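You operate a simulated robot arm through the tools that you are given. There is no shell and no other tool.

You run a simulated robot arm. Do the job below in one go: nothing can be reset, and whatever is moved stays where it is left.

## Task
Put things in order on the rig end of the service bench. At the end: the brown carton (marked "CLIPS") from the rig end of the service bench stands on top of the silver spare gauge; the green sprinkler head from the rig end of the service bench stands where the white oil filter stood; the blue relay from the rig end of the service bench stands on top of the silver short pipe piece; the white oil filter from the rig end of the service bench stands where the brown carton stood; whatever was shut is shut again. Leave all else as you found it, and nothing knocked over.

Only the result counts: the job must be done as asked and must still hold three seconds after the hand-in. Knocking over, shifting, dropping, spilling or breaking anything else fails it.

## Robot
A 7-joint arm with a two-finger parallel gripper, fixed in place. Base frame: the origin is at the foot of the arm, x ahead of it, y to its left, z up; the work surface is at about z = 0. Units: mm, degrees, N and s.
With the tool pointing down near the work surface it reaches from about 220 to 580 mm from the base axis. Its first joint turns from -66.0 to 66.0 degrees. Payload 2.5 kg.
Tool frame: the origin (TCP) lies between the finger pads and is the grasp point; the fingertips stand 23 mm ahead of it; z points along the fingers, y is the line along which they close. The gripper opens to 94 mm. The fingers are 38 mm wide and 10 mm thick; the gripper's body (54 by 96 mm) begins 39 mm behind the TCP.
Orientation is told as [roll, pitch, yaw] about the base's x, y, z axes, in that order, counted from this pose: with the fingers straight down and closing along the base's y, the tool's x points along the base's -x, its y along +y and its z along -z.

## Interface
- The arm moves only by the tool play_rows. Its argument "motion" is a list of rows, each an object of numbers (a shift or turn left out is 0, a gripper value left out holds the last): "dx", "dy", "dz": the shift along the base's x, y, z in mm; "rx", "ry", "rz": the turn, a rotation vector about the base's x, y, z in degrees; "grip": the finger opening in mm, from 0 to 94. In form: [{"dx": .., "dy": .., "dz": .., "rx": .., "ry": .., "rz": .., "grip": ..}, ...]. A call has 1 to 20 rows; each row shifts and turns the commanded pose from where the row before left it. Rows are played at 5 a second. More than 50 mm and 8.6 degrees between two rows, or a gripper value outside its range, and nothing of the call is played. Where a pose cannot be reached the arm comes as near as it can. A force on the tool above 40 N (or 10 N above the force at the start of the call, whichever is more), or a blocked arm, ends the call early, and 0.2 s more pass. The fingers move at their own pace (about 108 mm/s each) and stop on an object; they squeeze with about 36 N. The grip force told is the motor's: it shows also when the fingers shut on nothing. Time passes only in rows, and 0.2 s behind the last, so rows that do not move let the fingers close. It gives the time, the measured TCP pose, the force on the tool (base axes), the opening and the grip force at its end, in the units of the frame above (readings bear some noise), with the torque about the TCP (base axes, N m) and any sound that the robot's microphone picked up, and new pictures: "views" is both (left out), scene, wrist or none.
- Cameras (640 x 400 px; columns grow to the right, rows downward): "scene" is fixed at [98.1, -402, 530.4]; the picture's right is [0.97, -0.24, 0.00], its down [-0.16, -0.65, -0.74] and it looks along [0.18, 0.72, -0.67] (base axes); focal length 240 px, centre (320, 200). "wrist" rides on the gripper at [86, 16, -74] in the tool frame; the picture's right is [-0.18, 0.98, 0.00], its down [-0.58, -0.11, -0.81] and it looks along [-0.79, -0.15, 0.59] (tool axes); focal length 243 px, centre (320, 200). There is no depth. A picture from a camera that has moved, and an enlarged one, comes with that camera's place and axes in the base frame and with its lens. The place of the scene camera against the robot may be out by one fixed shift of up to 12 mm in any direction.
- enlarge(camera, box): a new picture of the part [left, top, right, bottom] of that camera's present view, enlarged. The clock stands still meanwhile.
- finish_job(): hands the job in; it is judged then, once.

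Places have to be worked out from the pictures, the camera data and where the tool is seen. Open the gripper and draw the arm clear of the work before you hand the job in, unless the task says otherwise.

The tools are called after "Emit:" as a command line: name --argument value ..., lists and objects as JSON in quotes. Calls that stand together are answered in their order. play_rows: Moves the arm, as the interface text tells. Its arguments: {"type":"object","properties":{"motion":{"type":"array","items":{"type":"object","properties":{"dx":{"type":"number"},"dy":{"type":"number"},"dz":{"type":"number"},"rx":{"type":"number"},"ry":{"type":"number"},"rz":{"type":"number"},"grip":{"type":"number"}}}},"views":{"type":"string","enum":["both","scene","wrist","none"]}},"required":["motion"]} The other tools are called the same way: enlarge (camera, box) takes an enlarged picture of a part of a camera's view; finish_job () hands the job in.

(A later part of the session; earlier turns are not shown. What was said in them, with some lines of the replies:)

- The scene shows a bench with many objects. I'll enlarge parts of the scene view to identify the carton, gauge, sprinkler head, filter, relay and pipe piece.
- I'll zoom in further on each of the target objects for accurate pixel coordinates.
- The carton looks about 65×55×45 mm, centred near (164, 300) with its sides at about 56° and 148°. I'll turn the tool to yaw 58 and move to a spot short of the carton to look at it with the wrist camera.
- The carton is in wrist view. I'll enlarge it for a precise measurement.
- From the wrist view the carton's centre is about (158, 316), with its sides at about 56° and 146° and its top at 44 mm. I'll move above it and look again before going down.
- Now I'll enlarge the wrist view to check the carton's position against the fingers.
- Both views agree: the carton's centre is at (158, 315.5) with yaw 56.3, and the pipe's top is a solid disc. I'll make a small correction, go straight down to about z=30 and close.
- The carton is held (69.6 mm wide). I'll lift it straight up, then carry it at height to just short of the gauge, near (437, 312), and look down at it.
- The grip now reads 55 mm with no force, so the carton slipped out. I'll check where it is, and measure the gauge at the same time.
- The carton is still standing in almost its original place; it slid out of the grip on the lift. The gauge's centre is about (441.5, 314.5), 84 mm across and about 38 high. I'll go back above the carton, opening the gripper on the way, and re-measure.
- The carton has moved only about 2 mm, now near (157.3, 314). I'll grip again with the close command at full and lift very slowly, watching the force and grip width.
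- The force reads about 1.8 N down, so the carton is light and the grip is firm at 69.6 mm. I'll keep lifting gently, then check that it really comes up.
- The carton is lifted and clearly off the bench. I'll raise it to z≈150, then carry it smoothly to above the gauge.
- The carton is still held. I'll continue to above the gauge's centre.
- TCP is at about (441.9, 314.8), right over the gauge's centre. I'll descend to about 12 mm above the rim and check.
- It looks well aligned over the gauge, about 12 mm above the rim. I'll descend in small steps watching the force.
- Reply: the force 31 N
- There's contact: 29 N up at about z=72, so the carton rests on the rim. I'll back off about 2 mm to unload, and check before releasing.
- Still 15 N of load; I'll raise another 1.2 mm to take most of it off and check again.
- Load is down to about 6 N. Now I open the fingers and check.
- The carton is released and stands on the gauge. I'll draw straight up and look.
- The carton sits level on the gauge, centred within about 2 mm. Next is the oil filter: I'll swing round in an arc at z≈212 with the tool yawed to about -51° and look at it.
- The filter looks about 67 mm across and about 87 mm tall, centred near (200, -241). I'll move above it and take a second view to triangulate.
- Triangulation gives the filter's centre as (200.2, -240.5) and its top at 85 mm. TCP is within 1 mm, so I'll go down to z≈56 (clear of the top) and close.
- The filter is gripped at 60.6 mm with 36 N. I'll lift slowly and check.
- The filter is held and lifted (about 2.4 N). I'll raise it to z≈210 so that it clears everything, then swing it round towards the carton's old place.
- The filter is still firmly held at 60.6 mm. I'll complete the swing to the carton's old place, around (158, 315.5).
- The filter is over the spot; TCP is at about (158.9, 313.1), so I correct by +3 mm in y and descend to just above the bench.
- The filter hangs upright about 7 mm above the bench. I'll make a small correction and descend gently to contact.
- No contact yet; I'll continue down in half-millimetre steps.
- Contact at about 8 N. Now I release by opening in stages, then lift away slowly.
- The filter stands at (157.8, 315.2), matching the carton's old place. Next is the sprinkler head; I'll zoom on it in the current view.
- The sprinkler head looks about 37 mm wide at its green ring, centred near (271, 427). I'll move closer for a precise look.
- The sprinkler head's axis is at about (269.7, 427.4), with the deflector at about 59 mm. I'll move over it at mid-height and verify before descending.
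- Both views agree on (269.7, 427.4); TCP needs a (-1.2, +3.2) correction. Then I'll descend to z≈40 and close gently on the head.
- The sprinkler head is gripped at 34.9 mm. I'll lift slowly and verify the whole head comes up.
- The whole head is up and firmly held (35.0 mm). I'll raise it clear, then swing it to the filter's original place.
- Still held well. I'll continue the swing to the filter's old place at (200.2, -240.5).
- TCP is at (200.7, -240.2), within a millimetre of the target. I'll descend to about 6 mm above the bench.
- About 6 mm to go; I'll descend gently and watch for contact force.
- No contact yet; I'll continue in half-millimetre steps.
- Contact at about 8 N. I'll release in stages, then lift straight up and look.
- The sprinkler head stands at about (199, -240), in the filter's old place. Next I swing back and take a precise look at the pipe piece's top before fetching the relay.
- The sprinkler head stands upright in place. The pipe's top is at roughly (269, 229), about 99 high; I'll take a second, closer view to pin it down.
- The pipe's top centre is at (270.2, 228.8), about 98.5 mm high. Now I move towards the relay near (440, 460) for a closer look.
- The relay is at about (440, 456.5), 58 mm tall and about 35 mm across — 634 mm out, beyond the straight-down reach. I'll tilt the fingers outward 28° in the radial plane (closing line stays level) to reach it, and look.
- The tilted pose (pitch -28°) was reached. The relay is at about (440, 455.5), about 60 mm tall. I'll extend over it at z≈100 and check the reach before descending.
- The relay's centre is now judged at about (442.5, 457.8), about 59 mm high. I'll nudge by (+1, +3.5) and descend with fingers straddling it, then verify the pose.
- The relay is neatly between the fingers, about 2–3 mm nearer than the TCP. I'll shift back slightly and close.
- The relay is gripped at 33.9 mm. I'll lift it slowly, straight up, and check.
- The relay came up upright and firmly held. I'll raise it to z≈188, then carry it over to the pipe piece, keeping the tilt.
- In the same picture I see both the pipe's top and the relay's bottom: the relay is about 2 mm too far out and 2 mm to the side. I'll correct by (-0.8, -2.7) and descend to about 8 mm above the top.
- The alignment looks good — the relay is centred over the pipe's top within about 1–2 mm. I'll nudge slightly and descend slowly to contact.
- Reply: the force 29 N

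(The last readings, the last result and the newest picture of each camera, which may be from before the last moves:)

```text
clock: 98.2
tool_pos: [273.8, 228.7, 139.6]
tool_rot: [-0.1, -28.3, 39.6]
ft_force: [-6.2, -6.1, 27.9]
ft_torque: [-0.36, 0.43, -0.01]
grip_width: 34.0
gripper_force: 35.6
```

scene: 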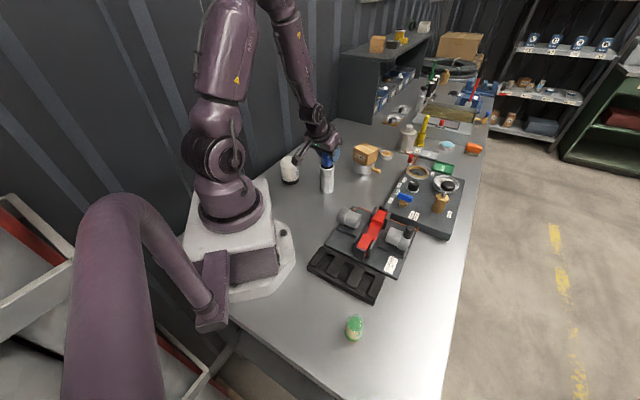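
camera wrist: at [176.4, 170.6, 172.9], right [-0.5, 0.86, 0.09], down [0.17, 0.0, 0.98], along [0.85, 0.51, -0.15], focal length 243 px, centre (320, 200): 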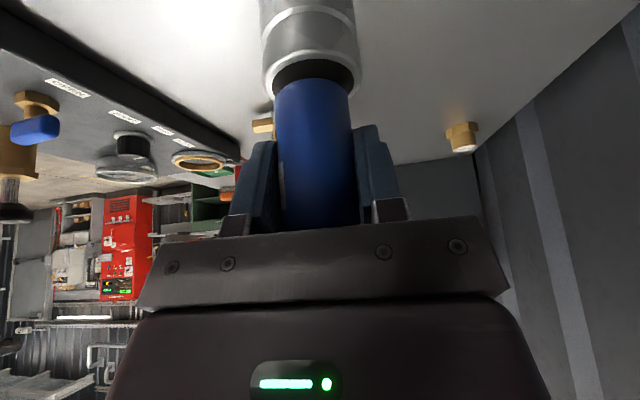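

Contact came earlier than expected (28 N). I'll back off about 2 mm to unload.

Emit:
play_rows --motion '[{"dz": 0.8}, {"dz": 0.8}, {}]' --views "both"

Emit:
enlarge --camera "scene" --box '[290, 130, 370, 210]'

Emit:
enlarge --camera "wrist" --box '[220, 0, 440, 190]'

```text
clock: 99.0
tool_pos: [272.7, 228.0, 140.3]
tool_rot: [0.0, -27.8, 39.6]
ft_force: [0.1, -0.2, -0.3]
ft_torque: [-0.01, -0.01, -0.01]
grip_width: 34.3
gripper_force: 36.1
camera wrist: at [177.1, 171.1, 166.5], right [-0.5, 0.86, 0.09], down [0.18, 0.0, 0.98], along [0.85, 0.51, -0.15], focal length 243 px, centre (320, 200)
```

scene: 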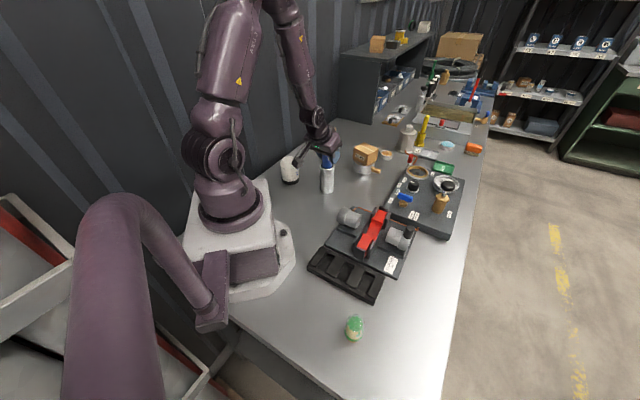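
wrist: 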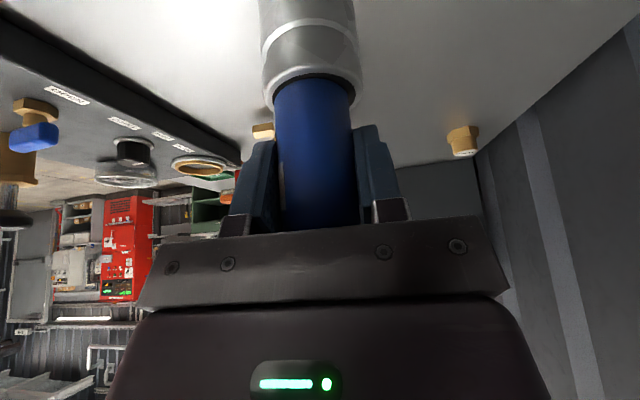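

```text
5.00 times, centred on (330, 170) of scene
camera zoom: at [98.1, -402.0, 530.4], right [0.97, -0.24, 0.0], down [-0.16, -0.65, -0.74], along [0.18, 0.72, -0.67], focal length 1200 px, centre (270, 350)
```

zoom: 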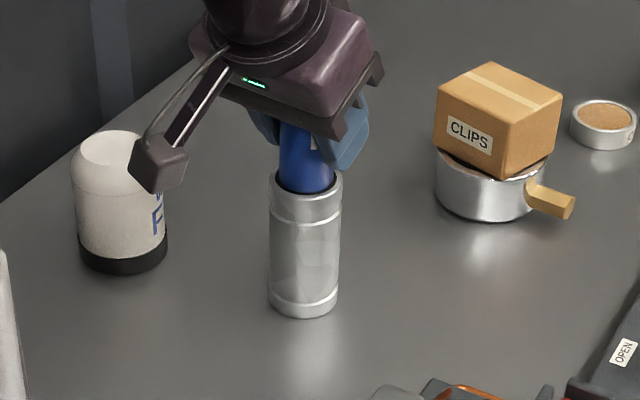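

```text
2.11 times, centred on (330, 95) of wrist
camera zoom: at [177.1, 171.1, 166.5], right [-0.5, 0.86, 0.09], down [0.18, 0.0, 0.98], along [0.85, 0.51, -0.15], focal length 511 px, centre (299, 421)
```

zoom: 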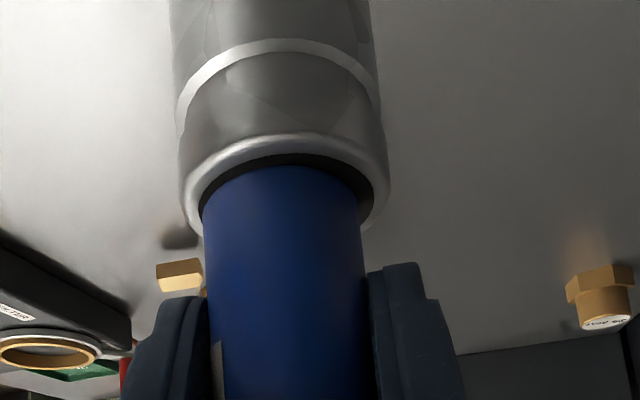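

The load is fully off, so the relay is now just clear. I'll lower by half-millimetre steps to a light contact before releasing.

Emit:
play_rows --motion '[{"dz": -0.4}, {}]' --views "none"

```text
clock: 99.6
tool_pos: [273.6, 228.1, 139.9]
tool_rot: [0.0, -28.0, 39.6]
ft_force: [1.0, -0.1, -1.1]
ft_torque: [0.01, 0.03, 0.0]
grip_width: 34.0
gripper_force: 35.8
```

Emit:
play_rows --motion '[{"dz": -0.4}, {}]' --views "none"

```text
clock: 100.2
tool_pos: [274.4, 228.4, 140.3]
tool_rot: [0.0, -28.0, 39.7]
ft_force: [0.2, 0.6, -0.8]
ft_torque: [-0.02, 0.04, -0.03]
grip_width: 34.3
gripper_force: 36.6
```

Still no contact force (-0.8 N is just the relay's weight), so I lower another 0.4 mm.

Emit:
play_rows --motion '[{"dz": -0.4}, {}]' --views "none"

```text
clock: 100.8
tool_pos: [272.9, 227.5, 140.5]
tool_rot: [0.1, -28.1, 39.6]
ft_force: [-2.9, -3.2, 15.9]
ft_torque: [-0.24, 0.17, -0.03]
grip_width: 34.2
gripper_force: 35.8
```

Contact at 16 N. I'll raise 0.25 mm to lighten it before opening.

Emit:
play_rows --motion '[{"dz": 0.25}, {}]' --views "none"

```text
clock: 101.4
tool_pos: [272.3, 227.8, 139.7]
tool_rot: [0.1, -28.0, 39.5]
ft_force: [1.6, 0.5, 5.9]
ft_torque: [0.0, -0.1, -0.01]
grip_width: 34.3
gripper_force: 35.3
```

Light contact (about 6 N). I open the fingers gradually and look.

Emit:
play_rows --motion '[{"grip": 37}, {"grip": 42}, {"grip": 52}, {"grip": 66}, {}]' --views "both"

Emit:
enlarge --camera "scene" --box '[290, 130, 370, 210]'

Emit:
enlarge --camera "wrist" --box '[220, 0, 440, 190]'

```text
clock: 102.6
tool_pos: [272.9, 228.1, 139.4]
tool_rot: [0.1, -28.1, 39.6]
ft_force: [0.3, -0.2, -0.1]
ft_torque: [0.03, 0.02, -0.01]
grip_width: 65.9
gripper_force: 0.1
camera wrist: at [177.5, 171.7, 165.7], right [-0.5, 0.86, 0.09], down [0.17, 0.0, 0.98], along [0.85, 0.51, -0.15], focal length 243 px, centre (320, 200)
```

scene: 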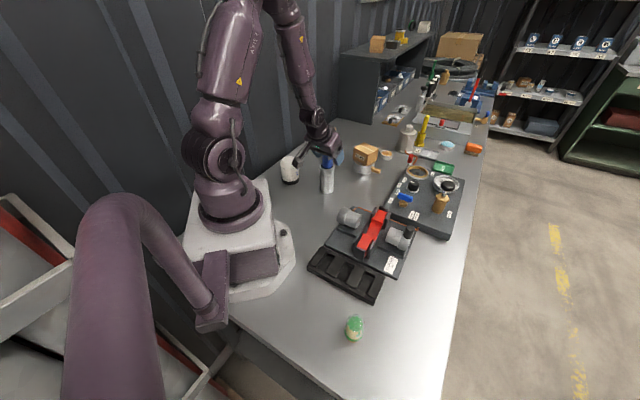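
wrist: 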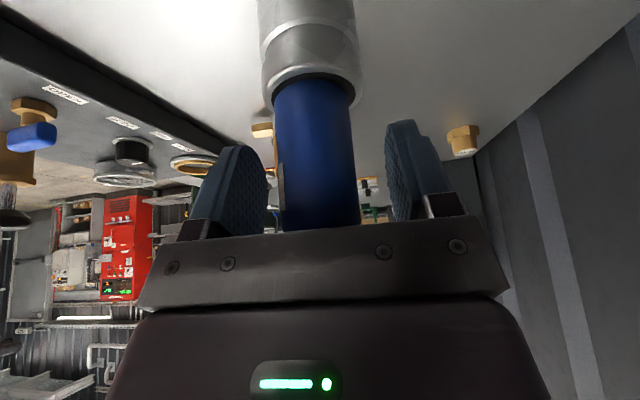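

```text
5.00 times, centred on (330, 170) of scene
camera zoom: at [98.1, -402.0, 530.4], right [0.97, -0.24, 0.0], down [-0.16, -0.65, -0.74], along [0.18, 0.72, -0.67], focal length 1200 px, centre (270, 350)
```

zoom: 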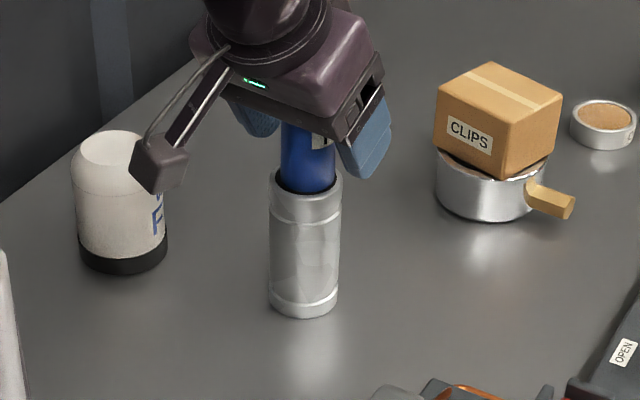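

```text
2.11 times, centred on (330, 95) of wrist
camera zoom: at [177.5, 171.7, 165.7], right [-0.5, 0.86, 0.09], down [0.17, 0.0, 0.98], along [0.85, 0.51, -0.15], focal length 511 px, centre (299, 421)
```

zoom: 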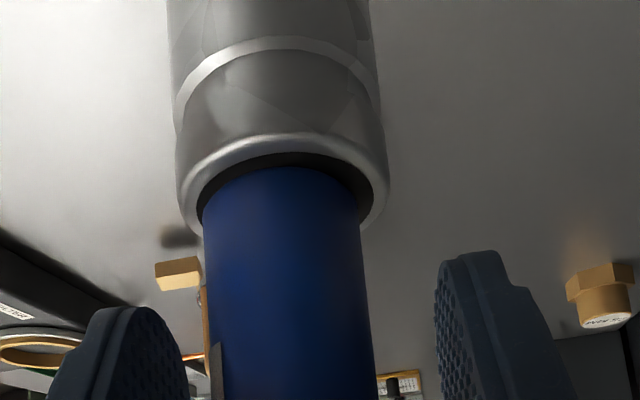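

The relay stands upright on the pipe. I'll draw straight up, slowly at first, and look again.

Emit:
play_rows --motion '[{"dz": 5}, {"dz": 10}, {"dz": 15}, {"dz": 25}, {"dz": 30}, {"dz": 20}, {}]' --views "both"

Emit:
enlarge --camera "scene" --box '[270, 120, 400, 210]'

Emit:
enlarge --camera "wrist" --box '[220, 0, 440, 190]'

```text
clock: 104.2
tool_pos: [273.2, 227.6, 243.6]
tool_rot: [0.0, -27.9, 39.6]
ft_force: [-0.4, -0.2, 0.1]
ft_torque: [0.0, -0.03, -0.01]
grip_width: 66.0
gripper_force: 0.1
camera wrist: at [178.4, 170.3, 270.2], right [-0.5, 0.86, 0.09], down [0.17, 0.0, 0.98], along [0.85, 0.51, -0.15], focal length 243 px, centre (320, 200)
```

scene: 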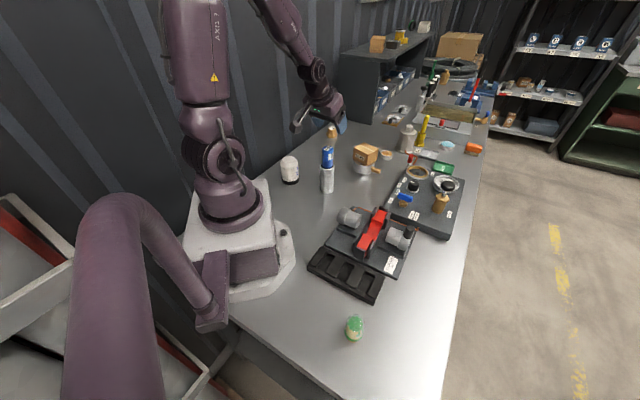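
wrist: 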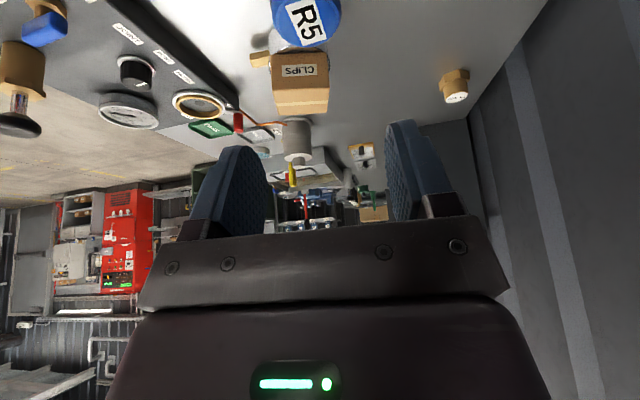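

```text
4.44 times, centred on (335, 165) of scene
camera zoom: at [98.1, -402.0, 530.4], right [0.97, -0.24, 0.0], down [-0.16, -0.65, -0.74], along [0.18, 0.72, -0.67], focal length 1067 px, centre (253, 356)
```

zoom: 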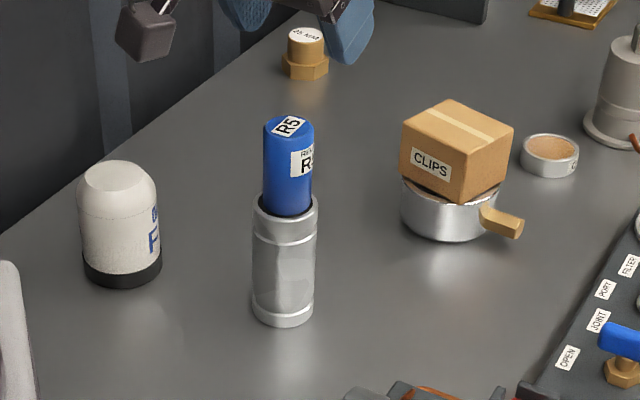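

```text
2.11 times, centred on (330, 95) of wrist
camera zoom: at [178.4, 170.3, 270.2], right [-0.5, 0.86, 0.09], down [0.17, 0.0, 0.98], along [0.85, 0.51, -0.15], focal length 511 px, centre (299, 421)
```

zoom: 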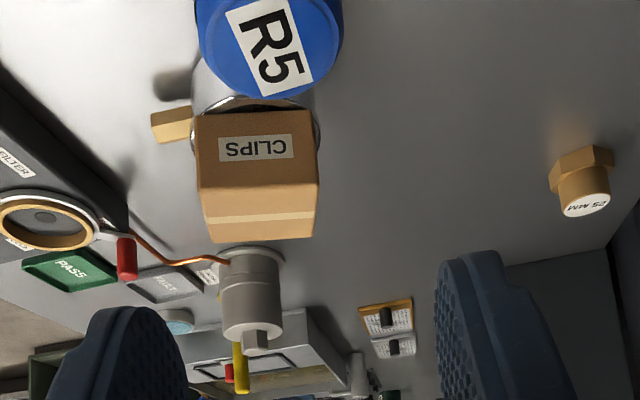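

All four items are placed. I'll raise further, undo the tilt and move the open gripper clear, then do a last check.

Emit:
play_rows --motion '[{"dz": 30}, {"dz": 30}, {"rx": -4.46, "ry": 5.39}, {"rx": -4.46, "ry": 5.39}, {"rx": -4.46, "ry": 5.39}, {"rx": -4.46, "ry": 5.39}, {"dx": 15, "dy": -35}, {"dx": 10, "dy": -40}, {"dx": 10, "dy": -40, "grip": 94}, {}, {}]' --views "both"

Emit:
enlarge --camera "scene" --box '[270, 110, 400, 200]'

Emit:
enlarge --camera "scene" --box '[290, 190, 470, 360]'

Emit:
enlarge --camera "scene" --box '[360, 90, 500, 180]'

```text
clock: 106.6
tool_pos: [308.5, 111.9, 303.4]
tool_rot: [0.0, 0.1, 39.6]
ft_force: [-0.2, 0.2, 1.2]
ft_torque: [0.0, 0.01, 0.01]
grip_width: 94.4
gripper_force: 0.1
camera wrist: at [231.3, 70.1, 378.3], right [-0.49, 0.87, 0.0], down [0.52, 0.29, 0.81], along [0.7, 0.39, -0.59], focal length 243 px, centre (320, 200)
```

scene: 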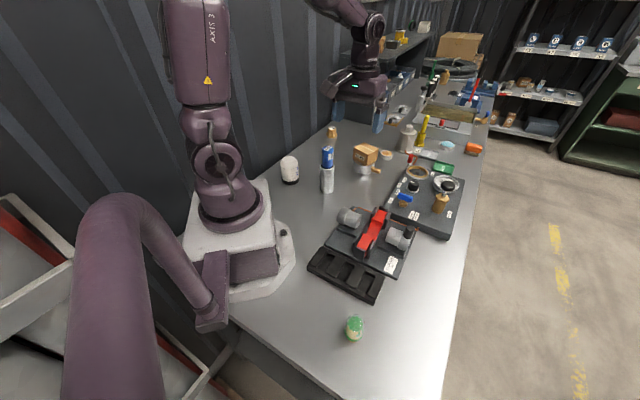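
wrist: 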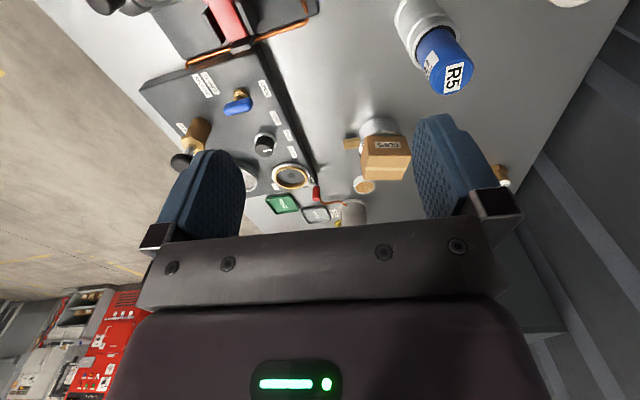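

```text
4.44 times, centred on (335, 155) of scene
camera zoom: at [98.1, -402.0, 530.4], right [0.97, -0.24, 0.0], down [-0.16, -0.65, -0.74], along [0.18, 0.72, -0.67], focal length 1067 px, centre (253, 400)
```

zoom: 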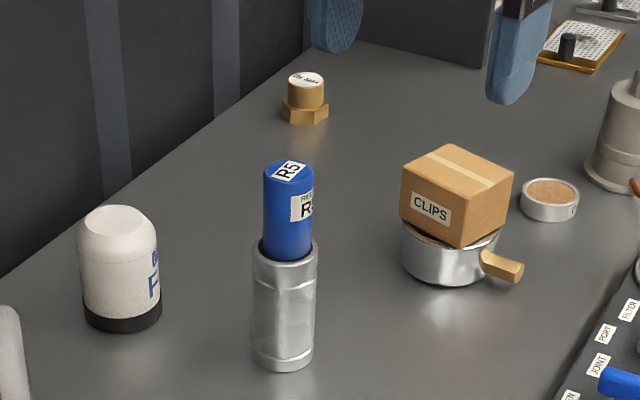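

```text
2.35 times, centred on (380, 275) of scene
camera zoom: at [98.1, -402.0, 530.4], right [0.97, -0.24, 0.0], down [-0.16, -0.65, -0.74], along [0.18, 0.72, -0.67], focal length 565 px, centre (179, 24)
```

zoom: 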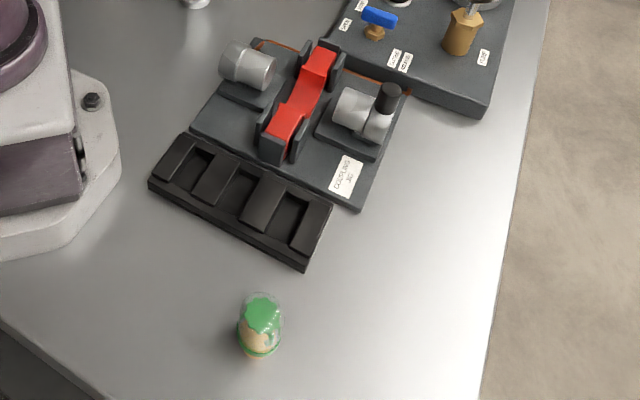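

```text
4.44 times, centred on (430, 135) of scene
camera zoom: at [98.1, -402.0, 530.4], right [0.97, -0.24, 0.0], down [-0.16, -0.65, -0.74], along [0.18, 0.72, -0.67], focal length 1067 px, centre (-169, 489)
```

zoom: 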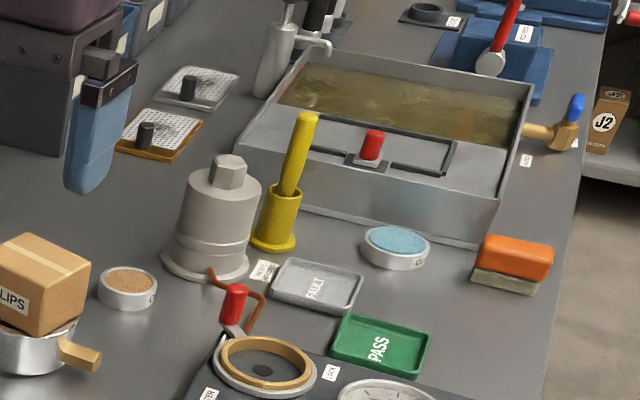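

The final views show the carton on the gauge, the relay on the pipe piece, the filter in the carton's place and the sprinkler head in the filter's place. Everything stands upright, nothing else looks disturbed, and the arm is clear with the gripper open, so I hand the job in.

Emit:
finish_job

```text
The job is handed in.
```

The job is done and handed in. The last camera views, taken just before the hand-in, show everything standing upright and nothing else disturbed:

| Item | Where it stands now | How close |
|---|---|---|
| Brown "CLIPS" carton | On top of the silver spare gauge | centred within about 2 mm |
| White oil filter | Where the carton stood | within about 1 mm |
| Green sprinkler head | Where the oil filter stood | within about 2 mm |
| Blue relay | On top of the silver short pipe piece | centred within about 2 mm |

- **Carton slip:** on my first lift the carton slid out of the gripper and stayed standing within about 2 mm of its place. I gripped it again and carried it without trouble.
- **Shut items:** nothing had to be opened, so there was nothing to shut again.
- **Arm:** it was drawn clear with the gripper open before I handed in.
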